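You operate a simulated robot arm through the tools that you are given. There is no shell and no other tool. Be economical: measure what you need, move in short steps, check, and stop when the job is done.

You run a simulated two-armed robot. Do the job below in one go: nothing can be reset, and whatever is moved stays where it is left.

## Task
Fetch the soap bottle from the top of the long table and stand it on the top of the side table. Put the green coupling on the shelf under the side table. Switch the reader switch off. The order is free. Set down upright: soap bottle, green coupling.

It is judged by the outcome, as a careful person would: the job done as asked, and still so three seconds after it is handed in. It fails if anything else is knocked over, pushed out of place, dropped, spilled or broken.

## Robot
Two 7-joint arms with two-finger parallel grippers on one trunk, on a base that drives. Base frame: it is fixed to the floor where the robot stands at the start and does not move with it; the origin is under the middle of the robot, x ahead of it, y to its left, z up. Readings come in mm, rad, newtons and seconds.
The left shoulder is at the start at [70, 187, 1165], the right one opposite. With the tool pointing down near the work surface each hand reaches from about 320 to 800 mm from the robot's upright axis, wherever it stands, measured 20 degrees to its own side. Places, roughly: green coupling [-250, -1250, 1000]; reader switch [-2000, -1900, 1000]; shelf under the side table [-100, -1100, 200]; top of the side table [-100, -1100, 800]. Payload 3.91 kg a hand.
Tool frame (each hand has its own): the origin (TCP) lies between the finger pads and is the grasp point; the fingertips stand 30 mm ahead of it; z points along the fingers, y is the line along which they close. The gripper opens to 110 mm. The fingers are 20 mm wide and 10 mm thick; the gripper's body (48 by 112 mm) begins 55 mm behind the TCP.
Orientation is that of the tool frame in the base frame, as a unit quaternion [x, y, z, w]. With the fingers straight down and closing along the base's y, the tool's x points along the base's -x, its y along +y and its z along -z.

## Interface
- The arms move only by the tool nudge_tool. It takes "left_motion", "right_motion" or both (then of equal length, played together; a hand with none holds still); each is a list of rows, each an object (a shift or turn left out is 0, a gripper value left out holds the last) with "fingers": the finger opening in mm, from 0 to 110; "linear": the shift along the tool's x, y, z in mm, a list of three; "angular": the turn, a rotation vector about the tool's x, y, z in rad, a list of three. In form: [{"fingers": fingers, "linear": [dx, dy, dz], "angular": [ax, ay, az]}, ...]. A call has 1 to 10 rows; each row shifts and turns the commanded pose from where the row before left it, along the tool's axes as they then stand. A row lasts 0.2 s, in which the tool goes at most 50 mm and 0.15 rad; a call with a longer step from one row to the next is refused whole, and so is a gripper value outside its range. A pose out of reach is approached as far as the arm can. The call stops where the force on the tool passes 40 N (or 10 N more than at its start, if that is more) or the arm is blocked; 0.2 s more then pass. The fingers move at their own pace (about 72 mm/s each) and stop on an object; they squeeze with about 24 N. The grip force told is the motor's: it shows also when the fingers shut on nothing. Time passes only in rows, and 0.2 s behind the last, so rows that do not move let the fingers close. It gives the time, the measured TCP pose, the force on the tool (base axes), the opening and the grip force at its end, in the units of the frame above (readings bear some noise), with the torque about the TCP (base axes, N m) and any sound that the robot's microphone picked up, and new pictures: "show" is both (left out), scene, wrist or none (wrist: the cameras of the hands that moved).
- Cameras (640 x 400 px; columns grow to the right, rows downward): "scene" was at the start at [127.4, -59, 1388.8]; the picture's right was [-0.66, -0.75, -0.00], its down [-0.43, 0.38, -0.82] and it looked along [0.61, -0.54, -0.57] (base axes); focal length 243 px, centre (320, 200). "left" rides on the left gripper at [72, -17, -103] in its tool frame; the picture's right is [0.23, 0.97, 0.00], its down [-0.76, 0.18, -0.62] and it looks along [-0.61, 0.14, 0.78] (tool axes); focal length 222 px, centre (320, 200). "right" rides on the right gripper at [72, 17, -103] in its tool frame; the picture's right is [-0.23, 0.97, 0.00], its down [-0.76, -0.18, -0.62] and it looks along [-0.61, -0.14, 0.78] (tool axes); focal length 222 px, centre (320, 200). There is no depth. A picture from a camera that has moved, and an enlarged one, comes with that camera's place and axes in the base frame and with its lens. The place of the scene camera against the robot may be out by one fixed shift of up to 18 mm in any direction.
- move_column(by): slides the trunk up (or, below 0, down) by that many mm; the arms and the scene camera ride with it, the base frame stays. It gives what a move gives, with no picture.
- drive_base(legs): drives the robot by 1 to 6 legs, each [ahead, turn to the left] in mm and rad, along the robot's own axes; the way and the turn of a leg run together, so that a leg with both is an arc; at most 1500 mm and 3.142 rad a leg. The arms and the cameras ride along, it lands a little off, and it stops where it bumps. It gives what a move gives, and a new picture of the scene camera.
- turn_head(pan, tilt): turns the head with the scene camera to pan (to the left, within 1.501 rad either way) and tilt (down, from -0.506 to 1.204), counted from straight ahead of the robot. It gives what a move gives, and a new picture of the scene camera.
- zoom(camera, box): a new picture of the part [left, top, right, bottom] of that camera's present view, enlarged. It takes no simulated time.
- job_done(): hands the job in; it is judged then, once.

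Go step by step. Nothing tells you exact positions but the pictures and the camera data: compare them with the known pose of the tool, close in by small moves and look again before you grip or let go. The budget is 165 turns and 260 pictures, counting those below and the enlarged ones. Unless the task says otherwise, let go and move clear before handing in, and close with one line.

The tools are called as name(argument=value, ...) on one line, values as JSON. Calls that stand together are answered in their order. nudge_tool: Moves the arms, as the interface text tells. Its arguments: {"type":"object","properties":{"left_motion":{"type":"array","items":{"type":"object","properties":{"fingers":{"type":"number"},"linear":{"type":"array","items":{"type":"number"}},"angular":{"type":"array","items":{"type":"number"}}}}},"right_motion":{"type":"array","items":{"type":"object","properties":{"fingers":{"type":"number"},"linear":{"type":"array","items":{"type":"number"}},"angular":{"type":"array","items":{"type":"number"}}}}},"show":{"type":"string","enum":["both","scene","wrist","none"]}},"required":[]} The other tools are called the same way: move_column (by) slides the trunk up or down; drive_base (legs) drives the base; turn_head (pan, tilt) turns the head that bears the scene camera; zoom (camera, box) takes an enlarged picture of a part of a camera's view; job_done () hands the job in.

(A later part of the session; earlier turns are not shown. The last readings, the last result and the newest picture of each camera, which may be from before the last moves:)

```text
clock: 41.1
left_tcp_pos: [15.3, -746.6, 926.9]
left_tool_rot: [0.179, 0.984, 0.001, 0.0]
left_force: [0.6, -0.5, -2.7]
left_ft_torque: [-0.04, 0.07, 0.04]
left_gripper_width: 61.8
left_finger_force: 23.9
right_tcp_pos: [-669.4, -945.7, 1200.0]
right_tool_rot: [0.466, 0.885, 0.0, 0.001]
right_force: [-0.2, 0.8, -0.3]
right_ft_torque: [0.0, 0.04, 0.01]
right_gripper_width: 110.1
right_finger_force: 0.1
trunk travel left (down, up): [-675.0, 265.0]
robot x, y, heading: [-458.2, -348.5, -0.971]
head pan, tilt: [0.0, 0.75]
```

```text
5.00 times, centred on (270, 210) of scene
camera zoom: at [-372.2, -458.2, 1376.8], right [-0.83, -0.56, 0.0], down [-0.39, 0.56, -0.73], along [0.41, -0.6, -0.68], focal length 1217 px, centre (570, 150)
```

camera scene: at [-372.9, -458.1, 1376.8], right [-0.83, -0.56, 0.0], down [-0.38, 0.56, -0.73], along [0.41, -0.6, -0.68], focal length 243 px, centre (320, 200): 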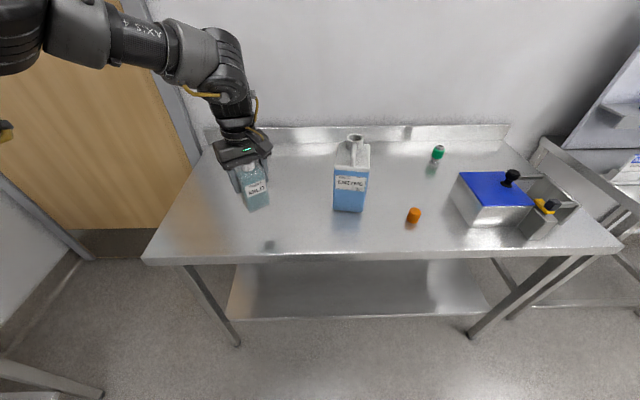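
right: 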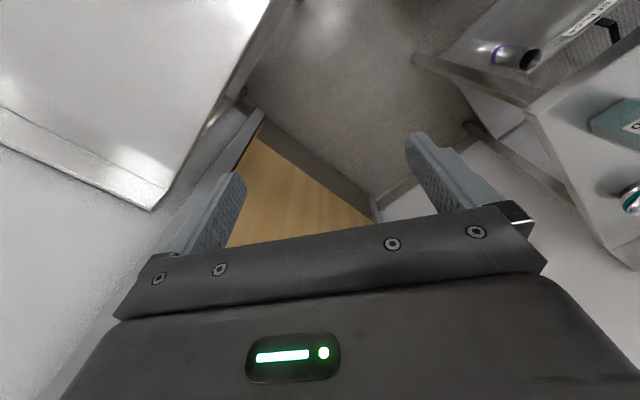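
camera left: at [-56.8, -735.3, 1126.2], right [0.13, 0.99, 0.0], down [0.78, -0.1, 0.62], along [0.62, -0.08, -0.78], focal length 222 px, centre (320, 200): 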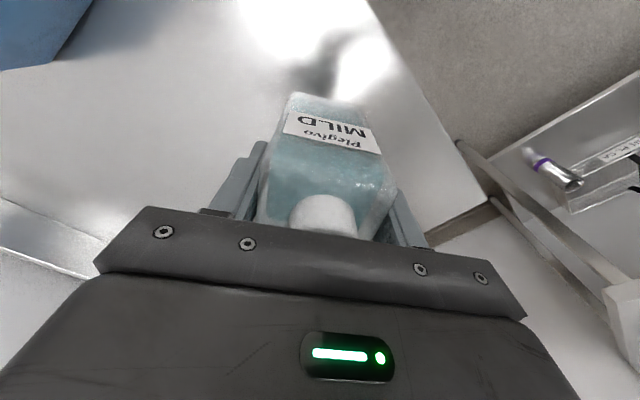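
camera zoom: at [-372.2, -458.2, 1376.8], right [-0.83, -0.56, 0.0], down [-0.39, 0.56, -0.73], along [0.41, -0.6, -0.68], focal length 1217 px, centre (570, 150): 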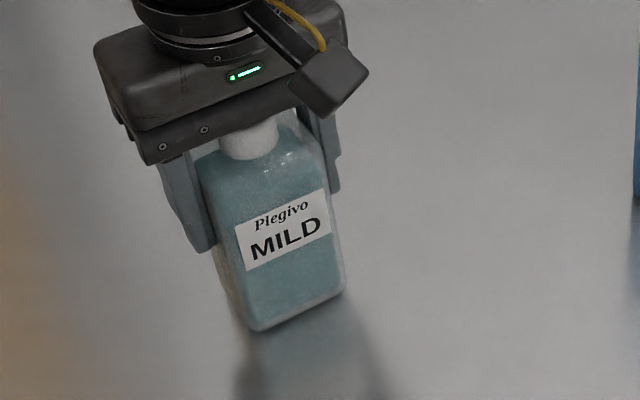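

nudge_tool(left_motion=[{"linear": [0, 0, 1]}, {}, {}], show="none")

nudge_tool(left_motion=[{"linear": [0, 0, 1]}, {}, {}], show="none")

nudge_tool(left_motion=[{"linear": [0, 0, 1]}, {}, {}], show="none")

```text
clock: 41.9
left_tcp_pos: [15.7, -747.5, 928.9]
left_tool_rot: [0.178, 0.984, 0.0, 0.001]
left_force: [2.4, -2.4, 8.9]
left_ft_torque: [0.18, 0.02, -0.02]
left_gripper_width: 62.0
left_finger_force: 23.8
right_tcp_pos: [-671.0, -945.5, 1199.7]
right_tool_rot: [0.467, 0.884, 0.0, 0.0]
right_force: [-0.4, 0.4, 0.4]
right_ft_torque: [0.01, -0.03, 0.03]
right_gripper_width: 110.0
right_finger_force: 0.0
trunk travel left (down, up): [-675.0, 265.0]
robot x, y, heading: [-457.7, -348.8, -0.969]
head pan, tilt: [0.0, 0.75]
```

```text
clock: 42.7
left_tcp_pos: [16.8, -745.3, 927.6]
left_tool_rot: [0.179, 0.984, -0.001, 0.002]
left_force: [5.9, -5.7, 18.8]
left_ft_torque: [0.15, -0.12, -0.06]
left_gripper_width: 61.8
left_finger_force: 24.2
right_tcp_pos: [-669.8, -945.7, 1199.1]
right_tool_rot: [0.466, 0.885, -0.001, 0.001]
right_force: [0.1, 0.6, 0.3]
right_ft_torque: [0.0, 0.04, 0.0]
right_gripper_width: 110.1
right_finger_force: 0.1
trunk travel left (down, up): [-675.0, 265.0]
robot x, y, heading: [-459.2, -345.4, -0.972]
head pan, tilt: [0.0, 0.75]
```

```text
clock: 43.5
left_tcp_pos: [15.5, -745.3, 926.1]
left_tool_rot: [0.18, 0.984, -0.001, 0.001]
left_force: [2.5, -1.9, 20.1]
left_ft_torque: [0.09, 0.07, -0.01]
left_gripper_width: 61.7
left_finger_force: 23.6
right_tcp_pos: [-671.3, -944.3, 1199.7]
right_tool_rot: [0.466, 0.885, 0.001, 0.001]
right_force: [-0.2, 0.1, -0.4]
right_ft_torque: [0.02, -0.02, 0.01]
right_gripper_width: 110.3
right_finger_force: 0.1
trunk travel left (down, up): [-675.0, 265.0]
robot x, y, heading: [-457.5, -343.2, -0.968]
head pan, tilt: [0.0, 0.75]
```

Contact at TCP z≈927. Relax, open, and rise.

nudge_tool(left_motion=[{"linear": [0, 0, -2]}, {"fingers": 80}, {"fingers": 100}, {"fingers": 110}, {}, {"linear": [0, 0, -20]}, {"linear": [0, 0, -40]}, {"linear": [0, 0, -50]}, {"linear": [0, 0, -50]}, {}])

```text
clock: 45.7
left_tcp_pos: [17.8, -745.5, 1088.3]
left_tool_rot: [0.179, 0.984, 0.0, -0.001]
left_force: [0.3, 0.5, 0.2]
left_ft_torque: [-0.01, 0.04, -0.01]
left_gripper_width: 110.0
left_finger_force: 0.0
right_tcp_pos: [-668.9, -946.5, 1199.5]
right_tool_rot: [0.467, 0.884, 0.0, 0.0]
right_force: [0.3, 0.1, 0.0]
right_ft_torque: [0.05, 0.01, 0.02]
right_gripper_width: 110.1
right_finger_force: 0.1
trunk travel left (down, up): [-675.0, 265.0]
robot x, y, heading: [-460.7, -348.9, -0.971]
head pan, tilt: [0.0, 0.75]
camera scene: at [-371.6, -458.5, 1376.7], right [-0.83, -0.56, 0.0], down [-0.39, 0.56, -0.73], along [0.41, -0.6, -0.68], focal length 243 px, centre (320, 200)
camera left: at [-55.7, -734.4, 1190.3], right [0.13, 0.99, 0.0], down [0.78, -0.1, 0.62], along [0.62, -0.08, -0.78], focal length 222 px, centre (320, 200)
```

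scene: 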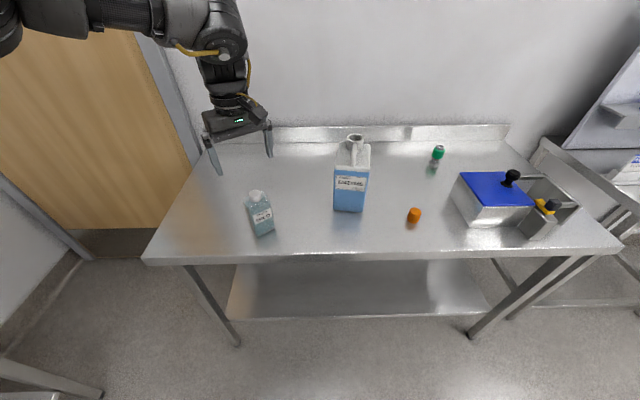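
left: 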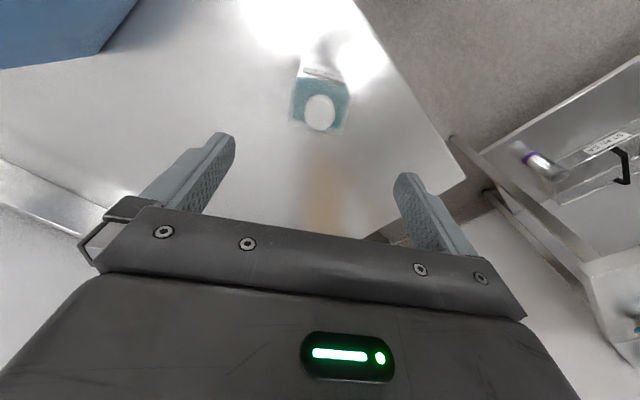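

The bottle stands on the side table, with no other item touched. Now retract the left hand and look down to see my base's clearance.

nudge_tool(left_motion=[{"linear": [28.5, 28, -22]}, {"linear": [28.5, 28, -22]}, {"linear": [28.5, 28, -22]}, {"linear": [28.5, 28, -22]}, {"linear": [28.5, 28, -22]}, {}], show="none")

turn_head(pan=0.0, tilt=1.2)

```text
clock: 47.1
left_tcp_pos: [-67.7, -563.8, 1196.6]
left_tool_rot: [0.179, 0.984, 0.001, 0.0]
left_force: [-0.4, 0.4, 0.8]
left_ft_torque: [0.01, 0.0, -0.04]
left_gripper_width: 110.0
left_finger_force: 0.1
right_tcp_pos: [-669.9, -947.0, 1198.8]
right_tool_rot: [0.467, 0.885, 0.0, 0.0]
right_force: [1.0, 1.0, 0.3]
right_ft_torque: [0.04, -0.04, -0.02]
right_gripper_width: 109.9
right_finger_force: 0.0
trunk travel left (down, up): [-675.0, 265.0]
robot x, y, heading: [-458.8, -347.2, -0.971]
head pan, tilt: [0.0, 0.75]
```

```text
clock: 48.0
left_tcp_pos: [-67.5, -563.2, 1197.0]
left_tool_rot: [0.18, 0.984, 0.0, -0.001]
left_force: [0.0, 0.1, 0.4]
left_ft_torque: [-0.01, -0.03, -0.02]
left_gripper_width: 109.9
left_finger_force: 0.0
right_tcp_pos: [-669.9, -945.3, 1200.0]
right_tool_rot: [0.466, 0.885, 0.0, 0.0]
right_force: [-0.6, 0.2, -0.5]
right_ft_torque: [0.01, 0.0, 0.01]
right_gripper_width: 110.2
right_finger_force: 0.1
trunk travel left (down, up): [-675.0, 265.0]
robot x, y, heading: [-457.2, -348.9, -0.969]
head pan, tilt: [0.0, 1.201]
camera scene: at [-387.6, -435.4, 1345.1], right [-0.83, -0.56, 0.0], down [-0.53, 0.77, -0.36], along [0.2, -0.3, -0.93], focal length 243 px, centre (320, 200)
```

scene: 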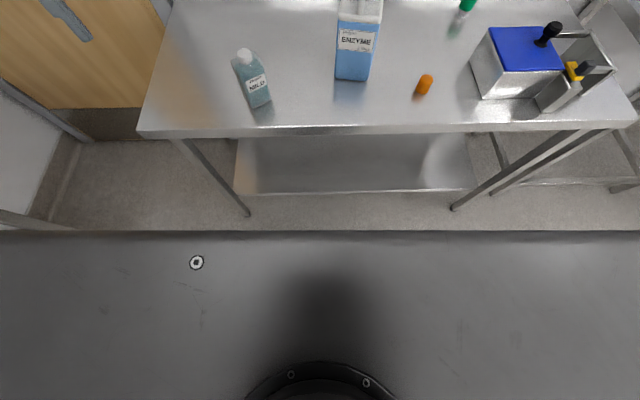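

Table edge is ~490 mm ahead; shelf front ~590 mm. I'll sidestep right ~215 mm (turn, drive, turn back) so the coupling is in front of the right arm.

drive_base(legs=[[0, -1.571], [215, 0], [0, 1.571]])

turn_head(pan=-0.3, tilt=0.65)

zoom(camera="scene", box=[260, 130, 420, 240])

```text
clock: 57.1
left_tcp_pos: [-247.4, -695.6, 1197.8]
left_tool_rot: [0.191, 0.982, 0.002, 0.0]
left_force: [-0.4, 0.2, 0.0]
left_ft_torque: [0.0, 0.0, -0.01]
left_gripper_width: 109.9
left_finger_force: 0.1
right_tcp_pos: [-856.6, -1064.8, 1199.8]
right_tool_rot: [0.476, 0.879, 0.0, 0.0]
right_force: [-0.2, -0.4, -0.2]
right_ft_torque: [0.02, 0.01, 0.01]
right_gripper_width: 110.1
right_finger_force: 0.1
trunk travel left (down, up): [-675.0, 265.0]
robot x, y, heading: [-632.8, -467.9, -0.986]
head pan, tilt: [0.0, 1.201]
camera scene: at [-563.1, -560.1, 1345.0], right [-0.84, -0.55, 0.0], down [-0.51, 0.78, -0.36], along [0.2, -0.3, -0.93], focal length 243 px, centre (320, 200)
```

scene: 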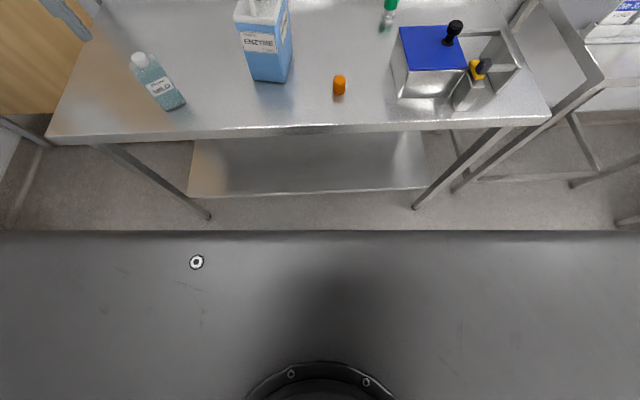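

```text
clock: 58.1
left_tcp_pos: [-245.7, -694.7, 1197.6]
left_tool_rot: [0.19, 0.982, 0.001, 0.001]
left_force: [0.8, 0.5, -1.2]
left_ft_torque: [-0.02, 0.02, -0.01]
left_gripper_width: 110.0
left_finger_force: 0.0
right_tcp_pos: [-856.1, -1063.8, 1199.2]
right_tool_rot: [0.476, 0.88, 0.0, 0.0]
right_force: [0.2, 0.1, 0.7]
right_ft_torque: [0.03, 0.0, -0.02]
right_gripper_width: 110.1
right_finger_force: 0.0
trunk travel left (down, up): [-675.0, 265.0]
robot x, y, heading: [-632.2, -473.9, -0.996]
head pan, tilt: [-0.3, 0.649]
camera scene: at [-569.8, -596.7, 1385.3], right [-0.96, -0.28, 0.0], down [-0.17, 0.58, -0.8], along [0.22, -0.77, -0.61], focal length 243 px, centre (320, 200)
```

scene: 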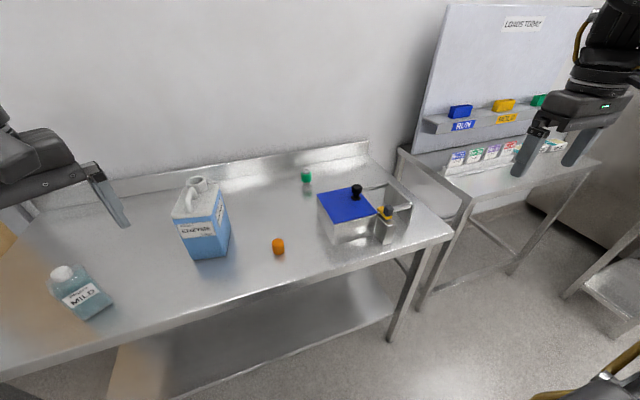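

```text
3.64 times, centred on (340, 185) of scene
camera zoom: at [-569.8, -596.7, 1385.3], right [-0.96, -0.28, 0.0], down [-0.17, 0.58, -0.8], along [0.22, -0.77, -0.61], focal length 885 px, centre (247, 254)
```

zoom: 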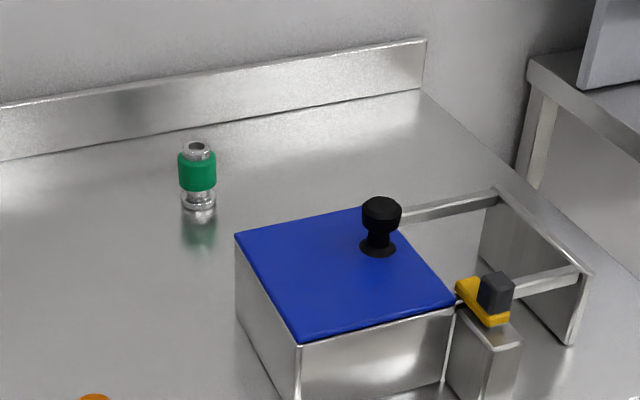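

Coupling is ~905 mm ahead and ~206 mm right, about 75 mm tall with a ~40 mm green collar. Drive a bit closer, then pitch the right hand for a slanted grasp.

drive_base(legs=[[80, 0.02]])

zoom(camera="scene", box=[240, 130, 420, 255])

```text
clock: 59.2
left_tcp_pos: [-199.2, -750.8, 1198.4]
left_tool_rot: [0.181, 0.984, -0.001, 0.001]
left_force: [-0.4, 0.7, -1.1]
left_ft_torque: [-0.02, 0.04, -0.02]
left_gripper_width: 110.0
left_finger_force: 0.0
right_tcp_pos: [-802.4, -1133.2, 1200.3]
right_tool_rot: [0.468, 0.884, -0.001, 0.002]
right_force: [-0.2, 0.2, -0.2]
right_ft_torque: [-0.02, 0.0, -0.01]
right_gripper_width: 110.0
right_finger_force: 0.2
trunk travel left (down, up): [-675.0, 265.0]
robot x, y, heading: [-585.0, -538.4, -0.979]
head pan, tilt: [-0.3, 0.649]
camera scene: at [-525.6, -658.5, 1385.8], right [-0.96, -0.29, 0.0], down [-0.18, 0.58, -0.8], along [0.23, -0.76, -0.6], focal length 243 px, centre (320, 200)
```

scene: 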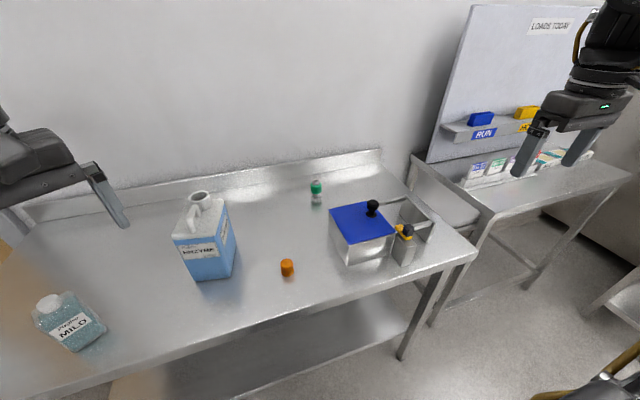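

```text
3.20 times, centred on (330, 192) of scene
camera zoom: at [-525.6, -658.5, 1385.8], right [-0.96, -0.29, 0.0], down [-0.18, 0.58, -0.8], along [0.23, -0.76, -0.6], focal length 779 px, centre (288, 224)
```

zoom: 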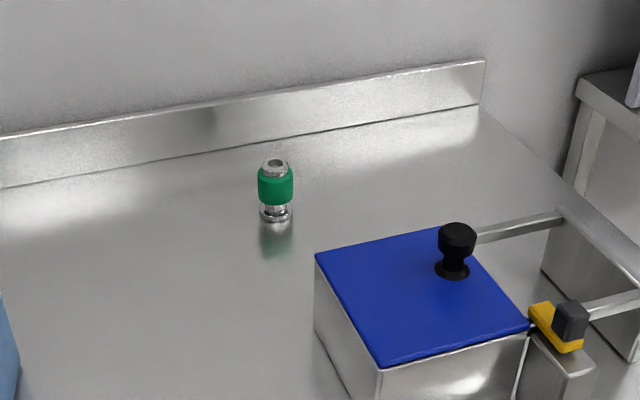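

Coupling estimated at about (-305, -1350), i.e. 828 ahead/219 right of me. Moving the right hand above and behind it, then pitching.

nudge_tool(right_motion=[{"linear": [-35, 32, 5]}, {"linear": [-35, 32, 5]}, {"linear": [-35, 32, 5]}, {"linear": [-35, 32, 5]}, {"linear": [-35, 32, 5]}, {"linear": [-35, 32, 5]}, {"linear": [-35, 32, 5]}, {"linear": [-35, 32, 5]}, {"linear": [-35, 32, 5]}], show="none")

nudge_tool(right_motion=[{"angular": [0, -0.14, 0]}, {"angular": [0, -0.14, 0]}, {"angular": [0, -0.14, 0]}, {"angular": [0, -0.14, 0]}, {"angular": [0, -0.14, 0]}, {}])

```text
clock: 61.2
left_tcp_pos: [-197.5, -753.9, 1195.7]
left_tool_rot: [0.18, 0.984, 0.0, 0.0]
left_force: [0.4, -0.1, 0.4]
left_ft_torque: [-0.03, 0.0, 0.02]
left_gripper_width: 110.0
left_finger_force: 0.0
right_tcp_pos: [-531.9, -1164.3, 1078.1]
right_tool_rot: [0.468, 0.884, 0.001, 0.003]
right_force: [0.3, 0.0, 0.0]
right_ft_torque: [0.01, 0.03, 0.01]
right_gripper_width: 109.7
right_finger_force: 0.0
right hand out of reach, approached as far as the arm can: row 5, 6, 7, 8, 9
trunk travel left (down, up): [-675.0, 265.0]
robot x, y, heading: [-585.5, -537.8, -0.973]
head pan, tilt: [-0.3, 0.649]
```

```text
clock: 62.6
left_tcp_pos: [-197.8, -754.3, 1195.6]
left_tool_rot: [0.18, 0.984, 0.0, 0.0]
left_force: [0.0, -1.3, 0.2]
left_ft_torque: [0.01, 0.01, 0.01]
left_gripper_width: 109.8
left_finger_force: 0.1
right_tcp_pos: [-532.3, -1165.0, 1079.7]
right_tool_rot: [0.44, 0.83, -0.16, 0.303]
right_force: [-0.3, 0.7, -0.9]
right_ft_torque: [0.0, -0.01, -0.02]
right_gripper_width: 110.0
right_finger_force: 0.0
trunk travel left (down, up): [-675.0, 265.0]
robot x, y, heading: [-588.3, -536.4, -0.973]
head pan, tilt: [-0.3, 0.649]
camera scene: at [-523.2, -661.4, 1385.3], right [-0.96, -0.29, 0.0], down [-0.18, 0.58, -0.8], along [0.23, -0.76, -0.6], focal length 243 px, centre (320, 200)
camera right: at [-586.7, -1054.8, 1111.1], right [0.9, 0.4, 0.15], down [-0.05, -0.25, 0.97], along [0.43, -0.88, -0.21], focal length 222 px, centre (320, 200)
```

scene: 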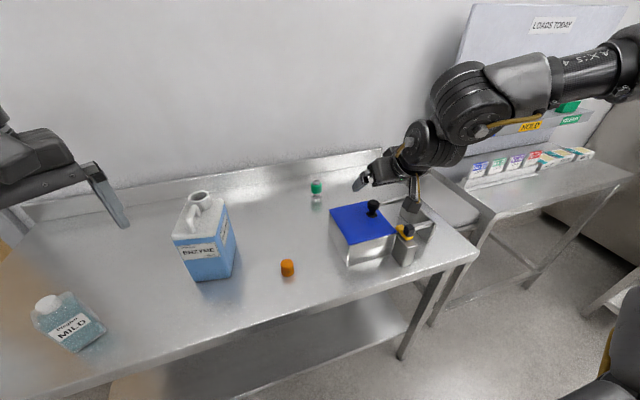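
right: 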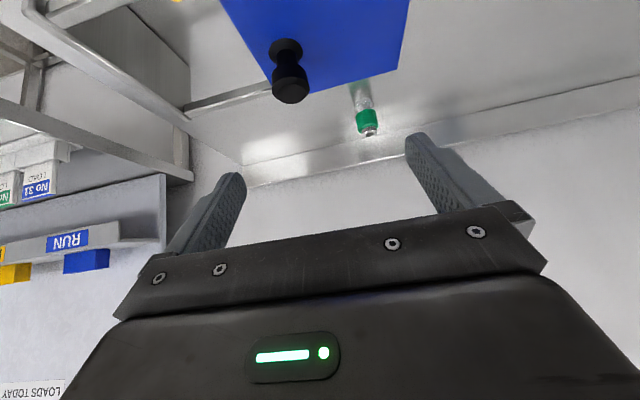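

Hand camera agrees: coupling ≈ (-310, -1357). Advance to a pre-grasp 100 mm behind it along the tool axis.

nudge_tool(right_motion=[{"linear": [-15, 25, 30]}, {"linear": [-15, 25, 30]}, {"linear": [-15, 20, 40]}, {"linear": [-15, 6, 45]}, {"linear": [-15, 0, 45]}, {"linear": [-14, 0, 40]}, {}])

```text
clock: 64.2
left_tcp_pos: [-197.5, -752.3, 1197.2]
left_tool_rot: [0.18, 0.984, -0.001, 0.0]
left_force: [-0.6, 0.1, 0.6]
left_ft_torque: [-0.01, -0.01, 0.0]
left_gripper_width: 110.0
left_finger_force: 0.0
right_tcp_pos: [-433.1, -1289.5, 992.6]
right_tool_rot: [0.44, 0.83, -0.16, 0.304]
right_force: [-0.2, -0.7, 0.2]
right_ft_torque: [-0.01, -0.02, -0.01]
right_gripper_width: 110.0
right_finger_force: 0.1
right hand out of reach, approached as far as the arm can: row 4, 5, 6
trunk travel left (down, up): [-675.0, 265.0]
robot x, y, heading: [-586.2, -536.7, -0.978]
head pan, tilt: [-0.3, 0.649]
camera scene: at [-523.4, -660.2, 1385.5], right [-0.96, -0.29, 0.0], down [-0.18, 0.58, -0.8], along [0.23, -0.76, -0.6], focal length 243 px, centre (320, 200)
camera right: at [-487.7, -1179.7, 1023.8], right [0.9, 0.41, 0.15], down [-0.05, -0.25, 0.97], along [0.43, -0.88, -0.21], focal length 222 px, centre (320, 200)
```

scene: 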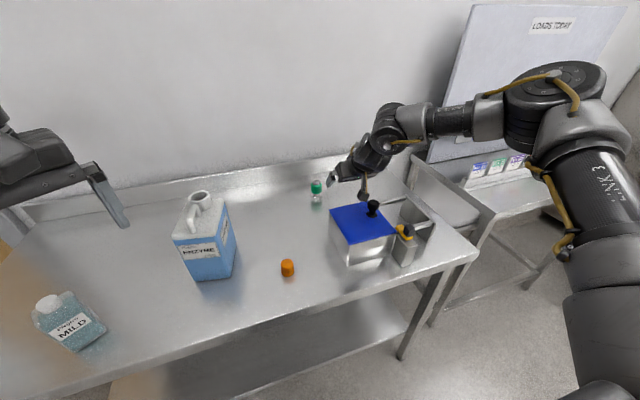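
right: 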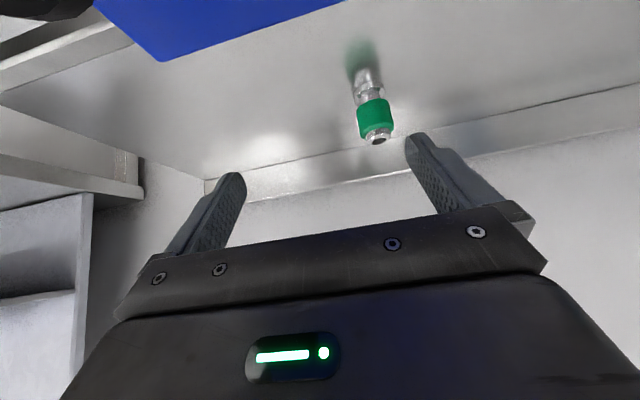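

The arm is at its limit here, so I'll use the base: a small left turn and ~80 mm forward brings the hand nearly above the coupling.

drive_base(legs=[[0, 0.075], [70, 0]])

nudge_tool(right_motion=[{}], show="wrist")

```text
clock: 65.6
left_tcp_pos: [-147.2, -767.7, 1202.4]
left_tool_rot: [0.145, 0.989, -0.004, 0.005]
left_force: [0.4, 1.1, 0.7]
left_ft_torque: [-0.05, -0.01, -0.01]
left_gripper_width: 110.0
left_finger_force: 0.0
right_tcp_pos: [-340.6, -1322.5, 1001.9]
right_tool_rot: [0.406, 0.844, -0.15, 0.315]
right_force: [-0.5, 0.4, 1.4]
right_ft_torque: [-0.02, -0.01, -0.03]
right_gripper_width: 110.0
right_finger_force: 0.0
trunk travel left (down, up): [-675.0, 265.0]
robot x, y, heading: [-542.1, -590.1, -0.902]
head pan, tilt: [-0.3, 0.649]
camera scene: at [-479.2, -701.3, 1386.8], right [-0.93, -0.36, 0.0], down [-0.21, 0.56, -0.8], along [0.29, -0.75, -0.6], focal length 243 px, centre (320, 200)
```

scene: 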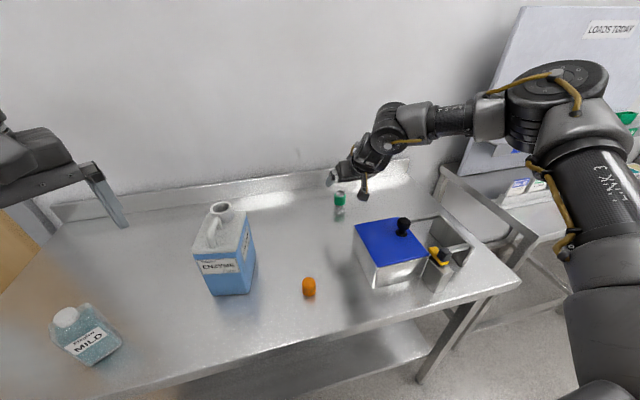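

```text
clock: 66.0
left_tcp_pos: [-140.5, -777.9, 1200.3]
left_tool_rot: [0.144, 0.99, -0.001, 0.001]
left_force: [-1.1, -0.2, 0.8]
left_ft_torque: [-0.03, 0.0, 0.0]
left_gripper_width: 109.8
left_finger_force: 0.0
right_tcp_pos: [-334.5, -1330.7, 992.3]
right_tool_rot: [0.408, 0.846, -0.148, 0.311]
right_force: [0.5, -0.2, -0.1]
right_ft_torque: [0.01, 0.03, -0.01]
right_gripper_width: 109.9
right_finger_force: 0.1
trunk travel left (down, up): [-675.0, 265.0]
robot x, y, heading: [-545.8, -591.9, -0.898]
head pan, tilt: [-0.3, 0.649]
camera right: at [-397.6, -1225.0, 1024.4], right [0.87, 0.47, 0.15], down [-0.03, -0.25, 0.97], along [0.49, -0.85, -0.2], focal length 222 px, centre (320, 200)
```

right: 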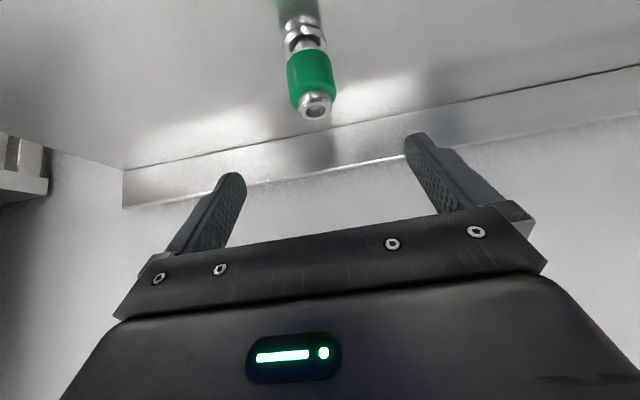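

Well aligned laterally. Descend most of the way, then check.

nudge_tool(right_motion=[{"linear": [13, 0, 35]}, {"linear": [13, 0, 35]}, {}])

```text
clock: 66.8
left_tcp_pos: [-140.6, -775.0, 1197.9]
left_tool_rot: [0.144, 0.99, 0.0, 0.001]
left_force: [0.6, -0.2, -0.8]
left_ft_torque: [-0.02, 0.01, 0.01]
left_gripper_width: 110.0
left_finger_force: 0.2
right_tcp_pos: [-356.4, -1340.7, 946.4]
right_tool_rot: [0.406, 0.846, -0.149, 0.312]
right_force: [-0.1, 0.3, -0.6]
right_ft_torque: [-0.03, 0.01, 0.0]
right_gripper_width: 110.0
right_finger_force: 0.1
right hand out of reach, approached as far as the arm can: row 1, 2
trunk travel left (down, up): [-675.0, 265.0]
robot x, y, heading: [-546.8, -594.0, -0.897]
head pan, tilt: [-0.3, 0.649]
camera scene: at [-470.8, -710.1, 1385.5], right [-0.93, -0.36, 0.0], down [-0.22, 0.56, -0.8], along [0.29, -0.74, -0.6], focal length 243 px, centre (320, 200)
camera right: at [-420.1, -1234.7, 977.8], right [0.87, 0.47, 0.15], down [-0.03, -0.25, 0.97], along [0.49, -0.84, -0.2], focal length 222 px, centre (320, 200)
```

scene: 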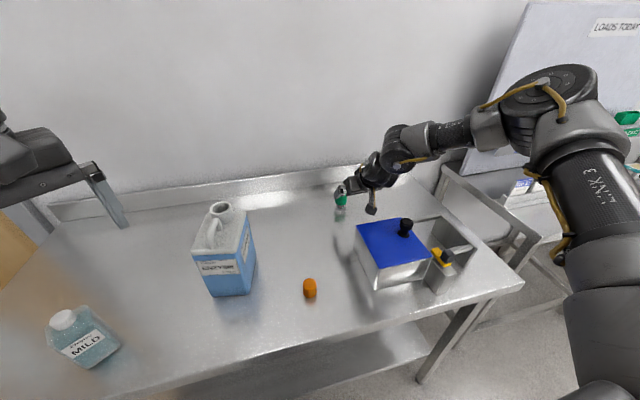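
right: 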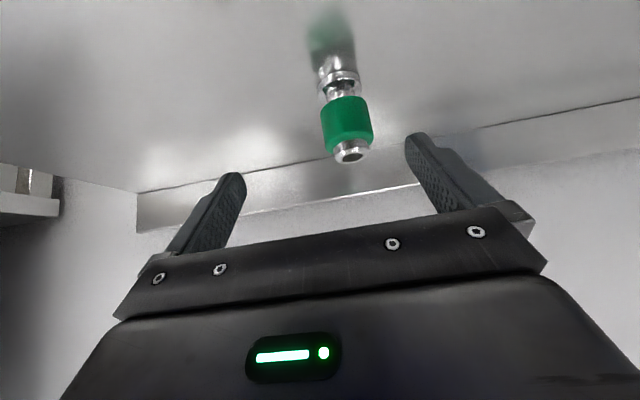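

The pitched posture hits a joint limit; a steeper hand should reach further. Raise a little, rotate back toward vertical (≈20° tilt), and retry.

nudge_tool(right_motion=[{"linear": [-25, 0, -30]}, {"linear": [-10, 0, -12]}, {"angular": [0, 0.12, 0]}, {"angular": [0, 0.12, 0]}, {"angular": [0, 0.12, 0]}, {"linear": [0, 15, 0]}, {"linear": [0, 10, 0]}, {}])

```text
clock: 68.6
left_tcp_pos: [-141.0, -776.8, 1199.3]
left_tool_rot: [0.145, 0.989, -0.001, 0.001]
left_force: [1.2, 0.6, -0.1]
left_ft_torque: [-0.02, -0.01, 0.0]
left_gripper_width: 110.1
left_finger_force: 0.1
right_tcp_pos: [-377.0, -1310.0, 1007.3]
right_tool_rot: [0.428, 0.888, -0.073, 0.155]
right_force: [0.1, -0.9, 1.0]
right_ft_torque: [0.0, -0.02, 0.0]
right_gripper_width: 109.9
right_finger_force: 0.1
right hand out of reach, approached as far as the arm can: row 4, 5, 6, 7
trunk travel left (down, up): [-675.0, 265.0]
robot x, y, heading: [-546.2, -590.4, -0.897]
head pan, tilt: [-0.3, 0.649]
camera scene: at [-471.3, -711.4, 1385.3], right [-0.93, -0.36, 0.0], down [-0.22, 0.56, -0.8], along [0.29, -0.74, -0.6], focal length 243 px, centre (320, 200)
camera right: at [-429.0, -1219.5, 1079.0], right [0.89, 0.44, 0.08], down [0.17, -0.51, 0.84], along [0.41, -0.74, -0.53], focal length 222 px, centre (320, 200)
```

scene: 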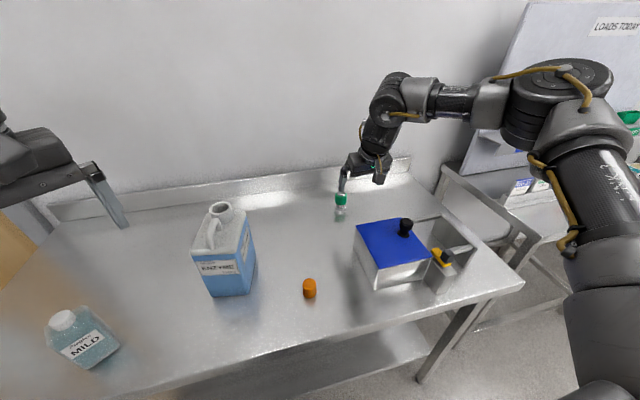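
right: 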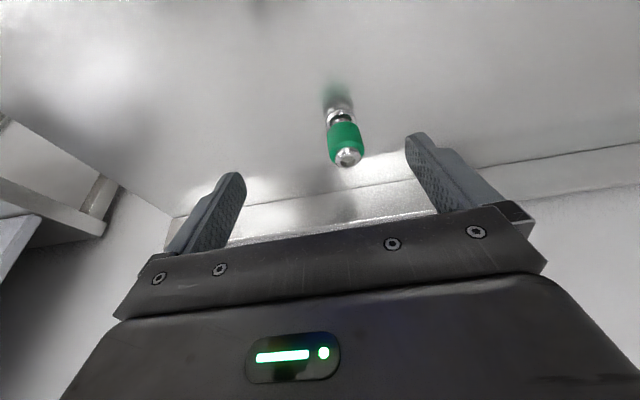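

Continue rotating to fully vertical and shift, testing reach low over the coupling.

nudge_tool(right_motion=[{"linear": [0, 0, 10], "angular": [0, 0.115, 0]}, {"linear": [0, 0, 10], "angular": [0, 0.115, 0]}, {"linear": [0, 0, 0], "angular": [0, 0.115, 0]}, {"linear": [-20, 15, 0]}, {"linear": [-20, 10, 0]}, {}])

```text
clock: 70.0
left_tcp_pos: [-141.2, -776.2, 1195.7]
left_tool_rot: [0.144, 0.99, -0.001, 0.001]
left_force: [-0.4, -0.7, 0.9]
left_ft_torque: [0.0, -0.01, 0.02]
left_gripper_width: 109.9
left_finger_force: 0.0
right_tcp_pos: [-444.2, -1277.6, 994.9]
right_tool_rot: [0.434, 0.901, 0.001, 0.002]
right_force: [-0.1, -0.2, -0.1]
right_ft_torque: [-0.04, 0.02, -0.01]
right_gripper_width: 110.3
right_finger_force: 0.0
right hand out of reach, approached as far as the arm can: row 1, 2, 3, 4, 5
trunk travel left (down, up): [-675.0, 265.0]
robot x, y, heading: [-545.6, -589.3, -0.901]
head pan, tilt: [-0.3, 0.649]
camera scene: at [-471.2, -711.1, 1385.4], right [-0.93, -0.36, 0.0], down [-0.22, 0.56, -0.8], along [0.29, -0.74, -0.6], focal length 243 px, centre (320, 200)
camera right: at [-476.2, -1210.5, 1097.5], right [0.9, 0.43, 0.0], down [0.33, -0.71, 0.62], along [0.27, -0.56, -0.78], focal length 222 px, centre (320, 200)
```

scene: 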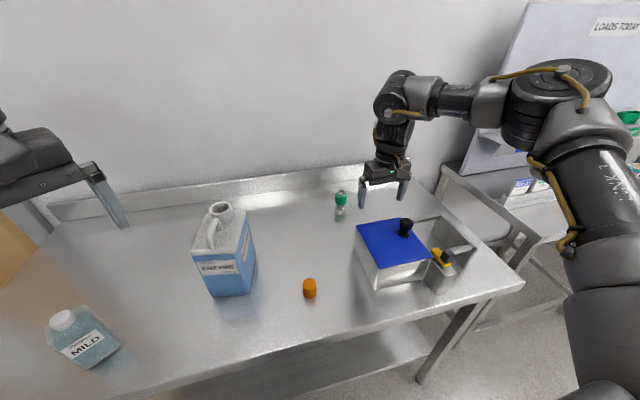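
right: 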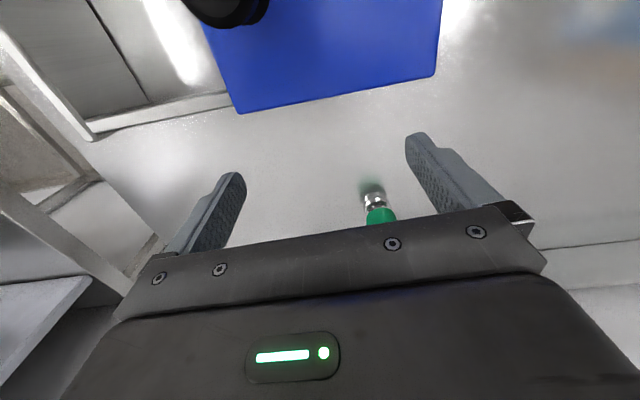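

The arm's elbow is in an awkward outward posture. I'll retract the right hand to a mirror of the left arm's good starting posture, then reach out again.

nudge_tool(right_motion=[{"linear": [10, 0, -40]}, {"linear": [20, 30, -30]}, {"linear": [20, 36, -25]}, {"linear": [20, 36, -25]}, {"linear": [20, 36, -25]}, {"linear": [20, 36, -25]}, {"linear": [20, 36, -20]}, {"linear": [20, 36, 0]}, {"linear": [0, 36, 0]}, {}])

```text
clock: 72.2
left_tcp_pos: [-140.7, -777.3, 1198.7]
left_tool_rot: [0.145, 0.989, 0.0, 0.001]
left_force: [0.5, -0.1, 0.4]
left_ft_torque: [0.03, 0.01, 0.03]
left_gripper_width: 109.9
left_finger_force: 0.1
right_tcp_pos: [-454.0, -1066.0, 1144.6]
right_tool_rot: [0.434, 0.901, 0.002, 0.001]
right_force: [0.2, 0.0, 0.7]
right_ft_torque: [0.01, 0.0, -0.05]
right_gripper_width: 110.3
right_finger_force: 0.0
right hand out of reach, approached as far as the arm can: row 2, 3, 4, 5, 6, 7, 8, 9
trunk travel left (down, up): [-675.0, 265.0]
robot x, y, heading: [-545.3, -590.2, -0.895]
head pan, tilt: [-0.3, 0.649]
camera scene: at [-471.1, -711.3, 1385.3], right [-0.93, -0.36, 0.0], down [-0.22, 0.56, -0.8], along [0.29, -0.74, -0.6], focal length 243 px, centre (320, 200)
camera right: at [-486.4, -999.0, 1248.7], right [0.9, 0.43, 0.0], down [0.33, -0.71, 0.62], along [0.27, -0.56, -0.78], focal length 222 px, centre (320, 200)
```

scene: 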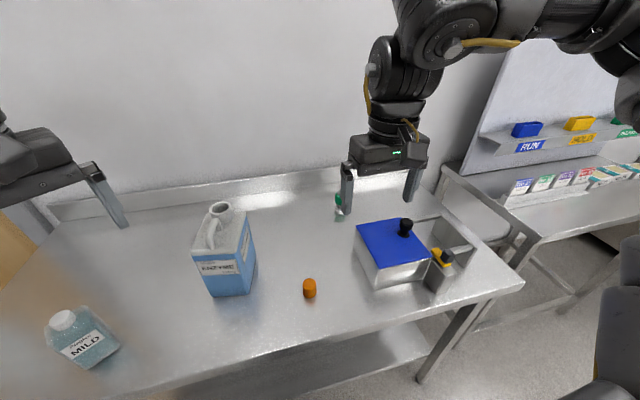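
right: 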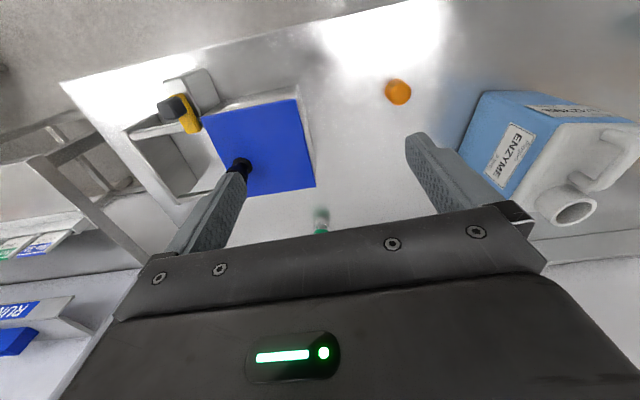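

The reach seems to grow as the hand gets lower relative to the shoulder, so raising the trunk will help. Raise 150 mm, then go out and down.

move_column(by=150)

nudge_tool(right_motion=[{"linear": [0, 0, 48]}, {"linear": [0, 0, 48]}, {"linear": [-10, 0, 45]}, {"linear": [-20, 0, 40]}, {"linear": [-30, -5, 35]}, {"linear": [-40, -10, 20]}, {"linear": [-45, -10, 15]}, {"linear": [-45, -10, 10]}, {}])

```text
clock: 74.0
left_tcp_pos: [-140.4, -776.0, 1349.1]
left_tool_rot: [0.144, 0.99, -0.002, 0.0]
left_force: [-0.6, -1.1, -0.5]
left_ft_torque: [0.03, -0.01, 0.01]
left_gripper_width: 109.9
left_finger_force: 0.1
right_tcp_pos: [-453.6, -1064.9, 1295.8]
right_tool_rot: [0.434, 0.901, 0.002, 0.0]
right_force: [-0.4, -0.3, -0.5]
right_ft_torque: [0.01, 0.01, 0.0]
right_gripper_width: 110.0
right_finger_force: 0.0
trunk travel left (down, up): [-825.0, 115.0]
robot x, y, heading: [-544.7, -591.6, -0.901]
head pan, tilt: [-0.3, 0.649]
```

```text
clock: 76.0
left_tcp_pos: [-140.4, -776.7, 1347.5]
left_tool_rot: [0.145, 0.989, -0.001, 0.001]
left_force: [0.4, 0.0, 0.5]
left_ft_torque: [0.01, -0.03, -0.04]
left_gripper_width: 109.7
left_finger_force: 0.1
right_tcp_pos: [-432.3, -1240.6, 1115.2]
right_tool_rot: [0.433, 0.901, 0.003, 0.003]
right_force: [-0.2, 0.2, -0.2]
right_ft_torque: [0.01, -0.03, 0.03]
right_gripper_width: 110.1
right_finger_force: 0.1
right hand out of reach, approached as far as the arm can: row 1, 2, 7, 8
trunk travel left (down, up): [-825.0, 115.0]
robot x, y, heading: [-544.1, -587.6, -0.899]
head pan, tilt: [-0.3, 0.649]
camera scene: at [-471.0, -711.8, 1535.3], right [-0.93, -0.36, 0.0], down [-0.22, 0.56, -0.8], along [0.29, -0.74, -0.61], focal length 243 px, centre (320, 200)
camera right: at [-465.4, -1175.8, 1217.9], right [0.9, 0.43, 0.01], down [0.33, -0.71, 0.62], along [0.27, -0.56, -0.78], focal length 222 px, centre (320, 200)
```

scene: 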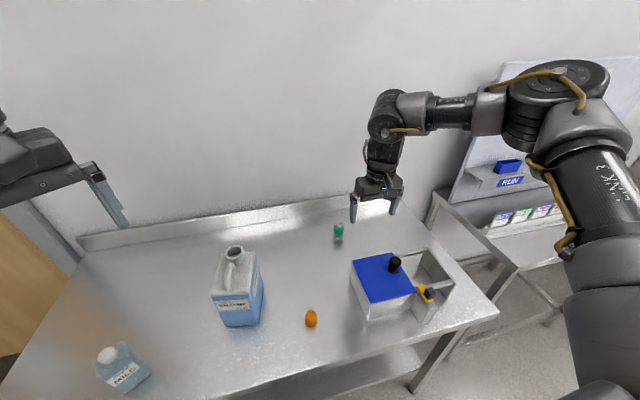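
right: 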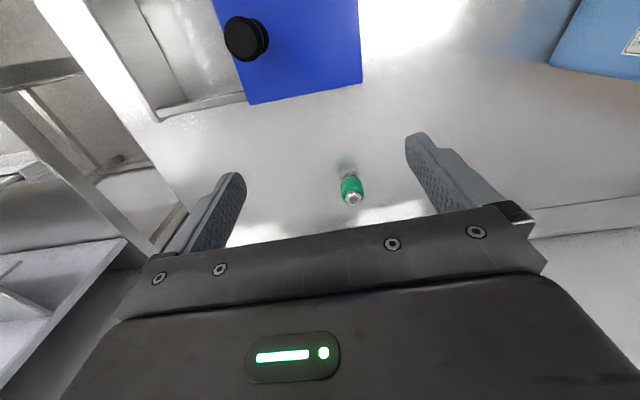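

Progress; continue descending first, then outward.

nudge_tool(right_motion=[{"linear": [0, 0, 40]}, {"linear": [-5, 0, 40]}, {"linear": [-20, 5, 25]}, {"linear": [-30, 5, 0]}, {"linear": [-30, 5, 0]}, {"linear": [-30, 5, 0]}, {}])

```text
clock: 77.6
left_tcp_pos: [-141.3, -776.8, 1347.6]
left_tool_rot: [0.144, 0.99, -0.001, 0.001]
left_force: [0.7, 0.5, 0.4]
left_ft_torque: [-0.03, 0.02, 0.01]
left_gripper_width: 110.3
left_finger_force: 0.0
right_tcp_pos: [-460.0, -1271.5, 1068.3]
right_tool_rot: [0.434, 0.901, 0.003, 0.001]
right_force: [0.1, 0.5, 0.5]
right_ft_torque: [-0.03, 0.01, -0.01]
right_gripper_width: 110.1
right_finger_force: 0.1
right hand out of reach, approached as far as the arm can: row 1, 2, 3, 4, 5, 6
trunk travel left (down, up): [-825.0, 115.0]
robot x, y, heading: [-542.8, -589.5, -0.901]
head pan, tilt: [-0.3, 0.649]
camera scene: at [-471.1, -711.1, 1535.4], right [-0.93, -0.36, 0.0], down [-0.22, 0.56, -0.8], along [0.29, -0.74, -0.6], focal length 243 px, centre (320, 200)
camera right: at [-492.8, -1206.0, 1170.2], right [0.9, 0.43, 0.01], down [0.33, -0.71, 0.62], along [0.27, -0.56, -0.78], focal length 222 px, centre (320, 200)
```

scene: 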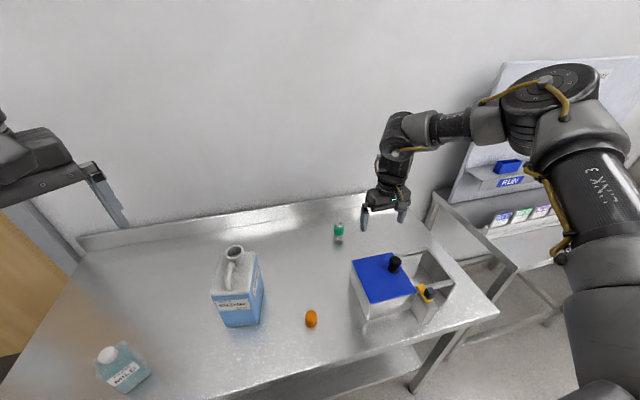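
right: 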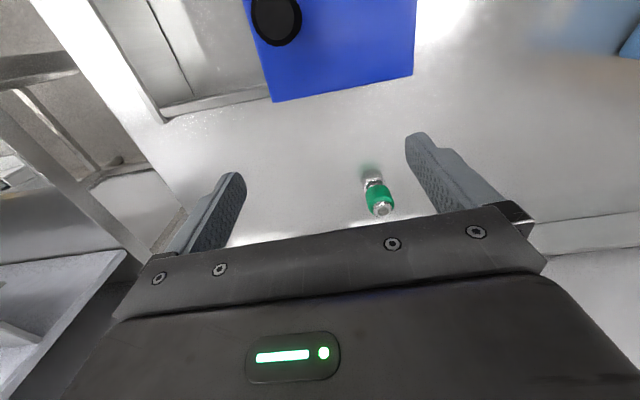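

The limit might be in wrist roll. Test: yaw the hand counter-clockwise by 0.6 rad and see if it then moves inward.

nudge_tool(right_motion=[{"angular": [0, 0, -0.15]}, {"angular": [0, 0, -0.15]}, {"angular": [0, 0, -0.15]}, {"angular": [0, 0, -0.15]}, {"linear": [-17, 25, 0]}, {"linear": [-17, 25, 0]}, {}])

```text
clock: 79.2
left_tcp_pos: [-140.8, -776.5, 1348.2]
left_tool_rot: [0.144, 0.99, -0.001, 0.001]
left_force: [1.0, -0.3, 0.0]
left_ft_torque: [-0.01, -0.03, -0.01]
left_gripper_width: 109.9
left_finger_force: 0.1
right_tcp_pos: [-440.2, -1227.9, 1079.9]
right_tool_rot: [0.149, 0.989, 0.002, 0.002]
right_force: [-0.3, 0.3, -0.3]
right_ft_torque: [-0.02, 0.01, 0.01]
right_gripper_width: 110.0
right_finger_force: 0.0
right hand out of reach, approached as far as the arm can: row 5, 6
trunk travel left (down, up): [-825.0, 115.0]
robot x, y, heading: [-544.0, -588.2, -0.898]
head pan, tilt: [-0.3, 0.649]
camera scene: at [-471.4, -711.9, 1535.3], right [-0.93, -0.36, 0.0], down [-0.22, 0.56, -0.8], along [0.29, -0.74, -0.6], focal length 243 px, centre (320, 200)
camera right: at [-504.8, -1190.9, 1182.0], right [0.5, 0.86, 0.01], down [0.67, -0.4, 0.63], along [0.54, -0.31, -0.78], focal length 222 px, centre (320, 200)
```

scene: 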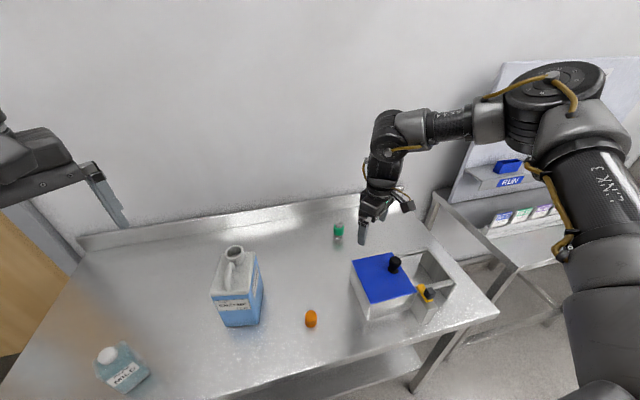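
right: 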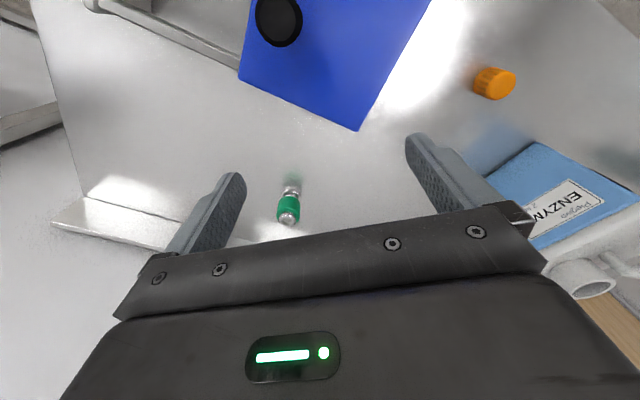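

Inward motion is limited for this arm, but outward should be free. I'll pull the hand up and out, then turn the base left so the coupling lies well on the right arm's side.

nudge_tool(right_motion=[{"linear": [20, -4, -40]}, {"linear": [38, -8, -25]}, {"linear": [38, -8, -25]}, {"linear": [38, -8, -25]}, {"linear": [38, -8, -20]}, {"linear": [38, -8, -15]}, {"linear": [38, -8, -10], "angular": [0, 0, 0.15]}, {"angular": [0, 0, 0.15]}, {"angular": [0, 0, 0.15]}, {"angular": [0, 0, 0.15]}], show="none")

drive_base(legs=[[-30, 0], [0, 0.65]])

```text
clock: 81.4
left_tcp_pos: [-142.1, -776.6, 1348.8]
left_tool_rot: [0.145, 0.989, -0.001, 0.002]
left_force: [0.2, 0.1, 0.7]
left_ft_torque: [-0.06, -0.01, 0.02]
left_gripper_width: 109.9
left_finger_force: 0.1
right_tcp_pos: [-694.0, -1204.5, 1238.6]
right_tool_rot: [0.434, 0.901, 0.002, 0.001]
right_force: [0.0, 0.2, 0.9]
right_ft_torque: [-0.01, -0.01, 0.02]
right_gripper_width: 110.0
right_finger_force: 0.1
trunk travel left (down, up): [-825.0, 115.0]
robot x, y, heading: [-541.4, -589.9, -0.902]
head pan, tilt: [-0.3, 0.649]
```

```text
clock: 84.0
left_tcp_pos: [-131.3, -467.7, 1348.2]
left_tool_rot: [-0.184, 0.983, -0.001, 0.001]
left_force: [0.4, -1.2, 1.4]
left_ft_torque: [0.02, -0.06, 0.02]
left_gripper_width: 110.1
left_finger_force: 0.1
right_tcp_pos: [-305.4, -1143.4, 1237.3]
right_tool_rot: [0.119, 0.993, 0.003, 0.0]
right_force: [0.4, -0.1, -0.4]
right_ft_torque: [-0.02, 0.04, 0.02]
right_gripper_width: 110.1
right_finger_force: 0.0
trunk travel left (down, up): [-825.0, 115.0]
robot x, y, heading: [-563.0, -569.1, -0.243]
head pan, tilt: [-0.3, 0.649]
camera scene: at [-430.1, -624.9, 1535.3], right [-0.51, -0.86, 0.0], down [-0.52, 0.31, -0.8], along [0.68, -0.41, -0.6], focal length 243 px, centre (320, 200)
```

scene: 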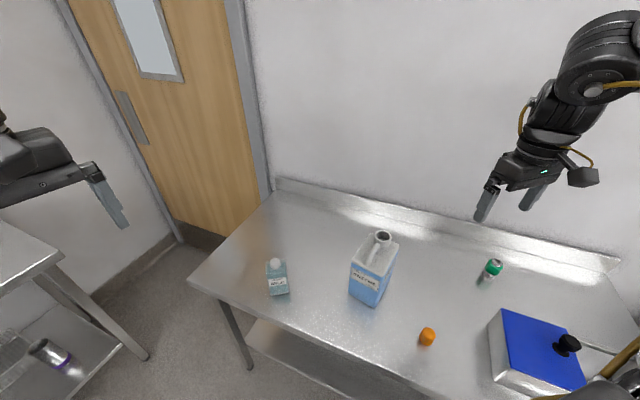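

Now the coupling is at robot-frame (437, -708), ~640 mm from the shoulder in a natural direction. Reach out and down.

nudge_tool(right_motion=[{"linear": [-8, -20, 40]}, {"linear": [-8, -20, 40]}, {"linear": [-8, -30, 35]}, {"linear": [-8, -35, 33]}, {"linear": [-8, -35, 33]}, {"linear": [-8, -35, 30]}, {"linear": [0, -35, 18]}, {}])

```text
clock: 85.8
left_tcp_pos: [-129.6, -466.2, 1347.7]
left_tool_rot: [-0.184, 0.983, -0.001, 0.001]
left_force: [0.1, -0.2, 0.7]
left_ft_torque: [-0.01, 0.01, 0.03]
left_gripper_width: 110.2
left_finger_force: 0.1
right_tcp_pos: [-307.9, -1355.1, 1009.5]
right_tool_rot: [0.119, 0.993, 0.002, 0.0]
right_force: [0.2, -0.1, -0.1]
right_ft_torque: [-0.04, -0.02, 0.01]
right_gripper_width: 110.1
right_finger_force: 0.0
trunk travel left (down, up): [-825.0, 115.0]
robot x, y, heading: [-564.2, -564.2, -0.24]
head pan, tilt: [-0.3, 0.649]
camera scene: at [-430.2, -623.6, 1535.4], right [-0.51, -0.86, 0.0], down [-0.52, 0.31, -0.8], along [0.68, -0.41, -0.6], focal length 243 px, centre (320, 200)
camera right: at [-374.3, -1323.3, 1112.5], right [0.45, 0.89, 0.01], down [0.7, -0.36, 0.62], along [0.56, -0.28, -0.78], focal length 222 px, centre (320, 200)
```

scene: 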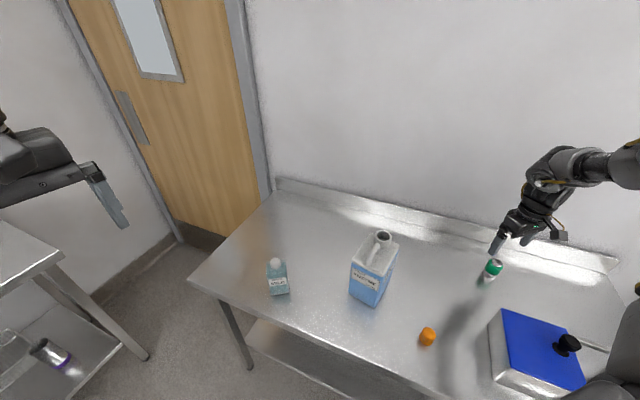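
right: 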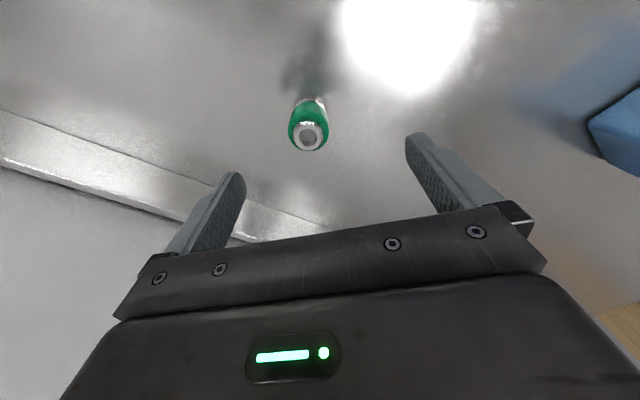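

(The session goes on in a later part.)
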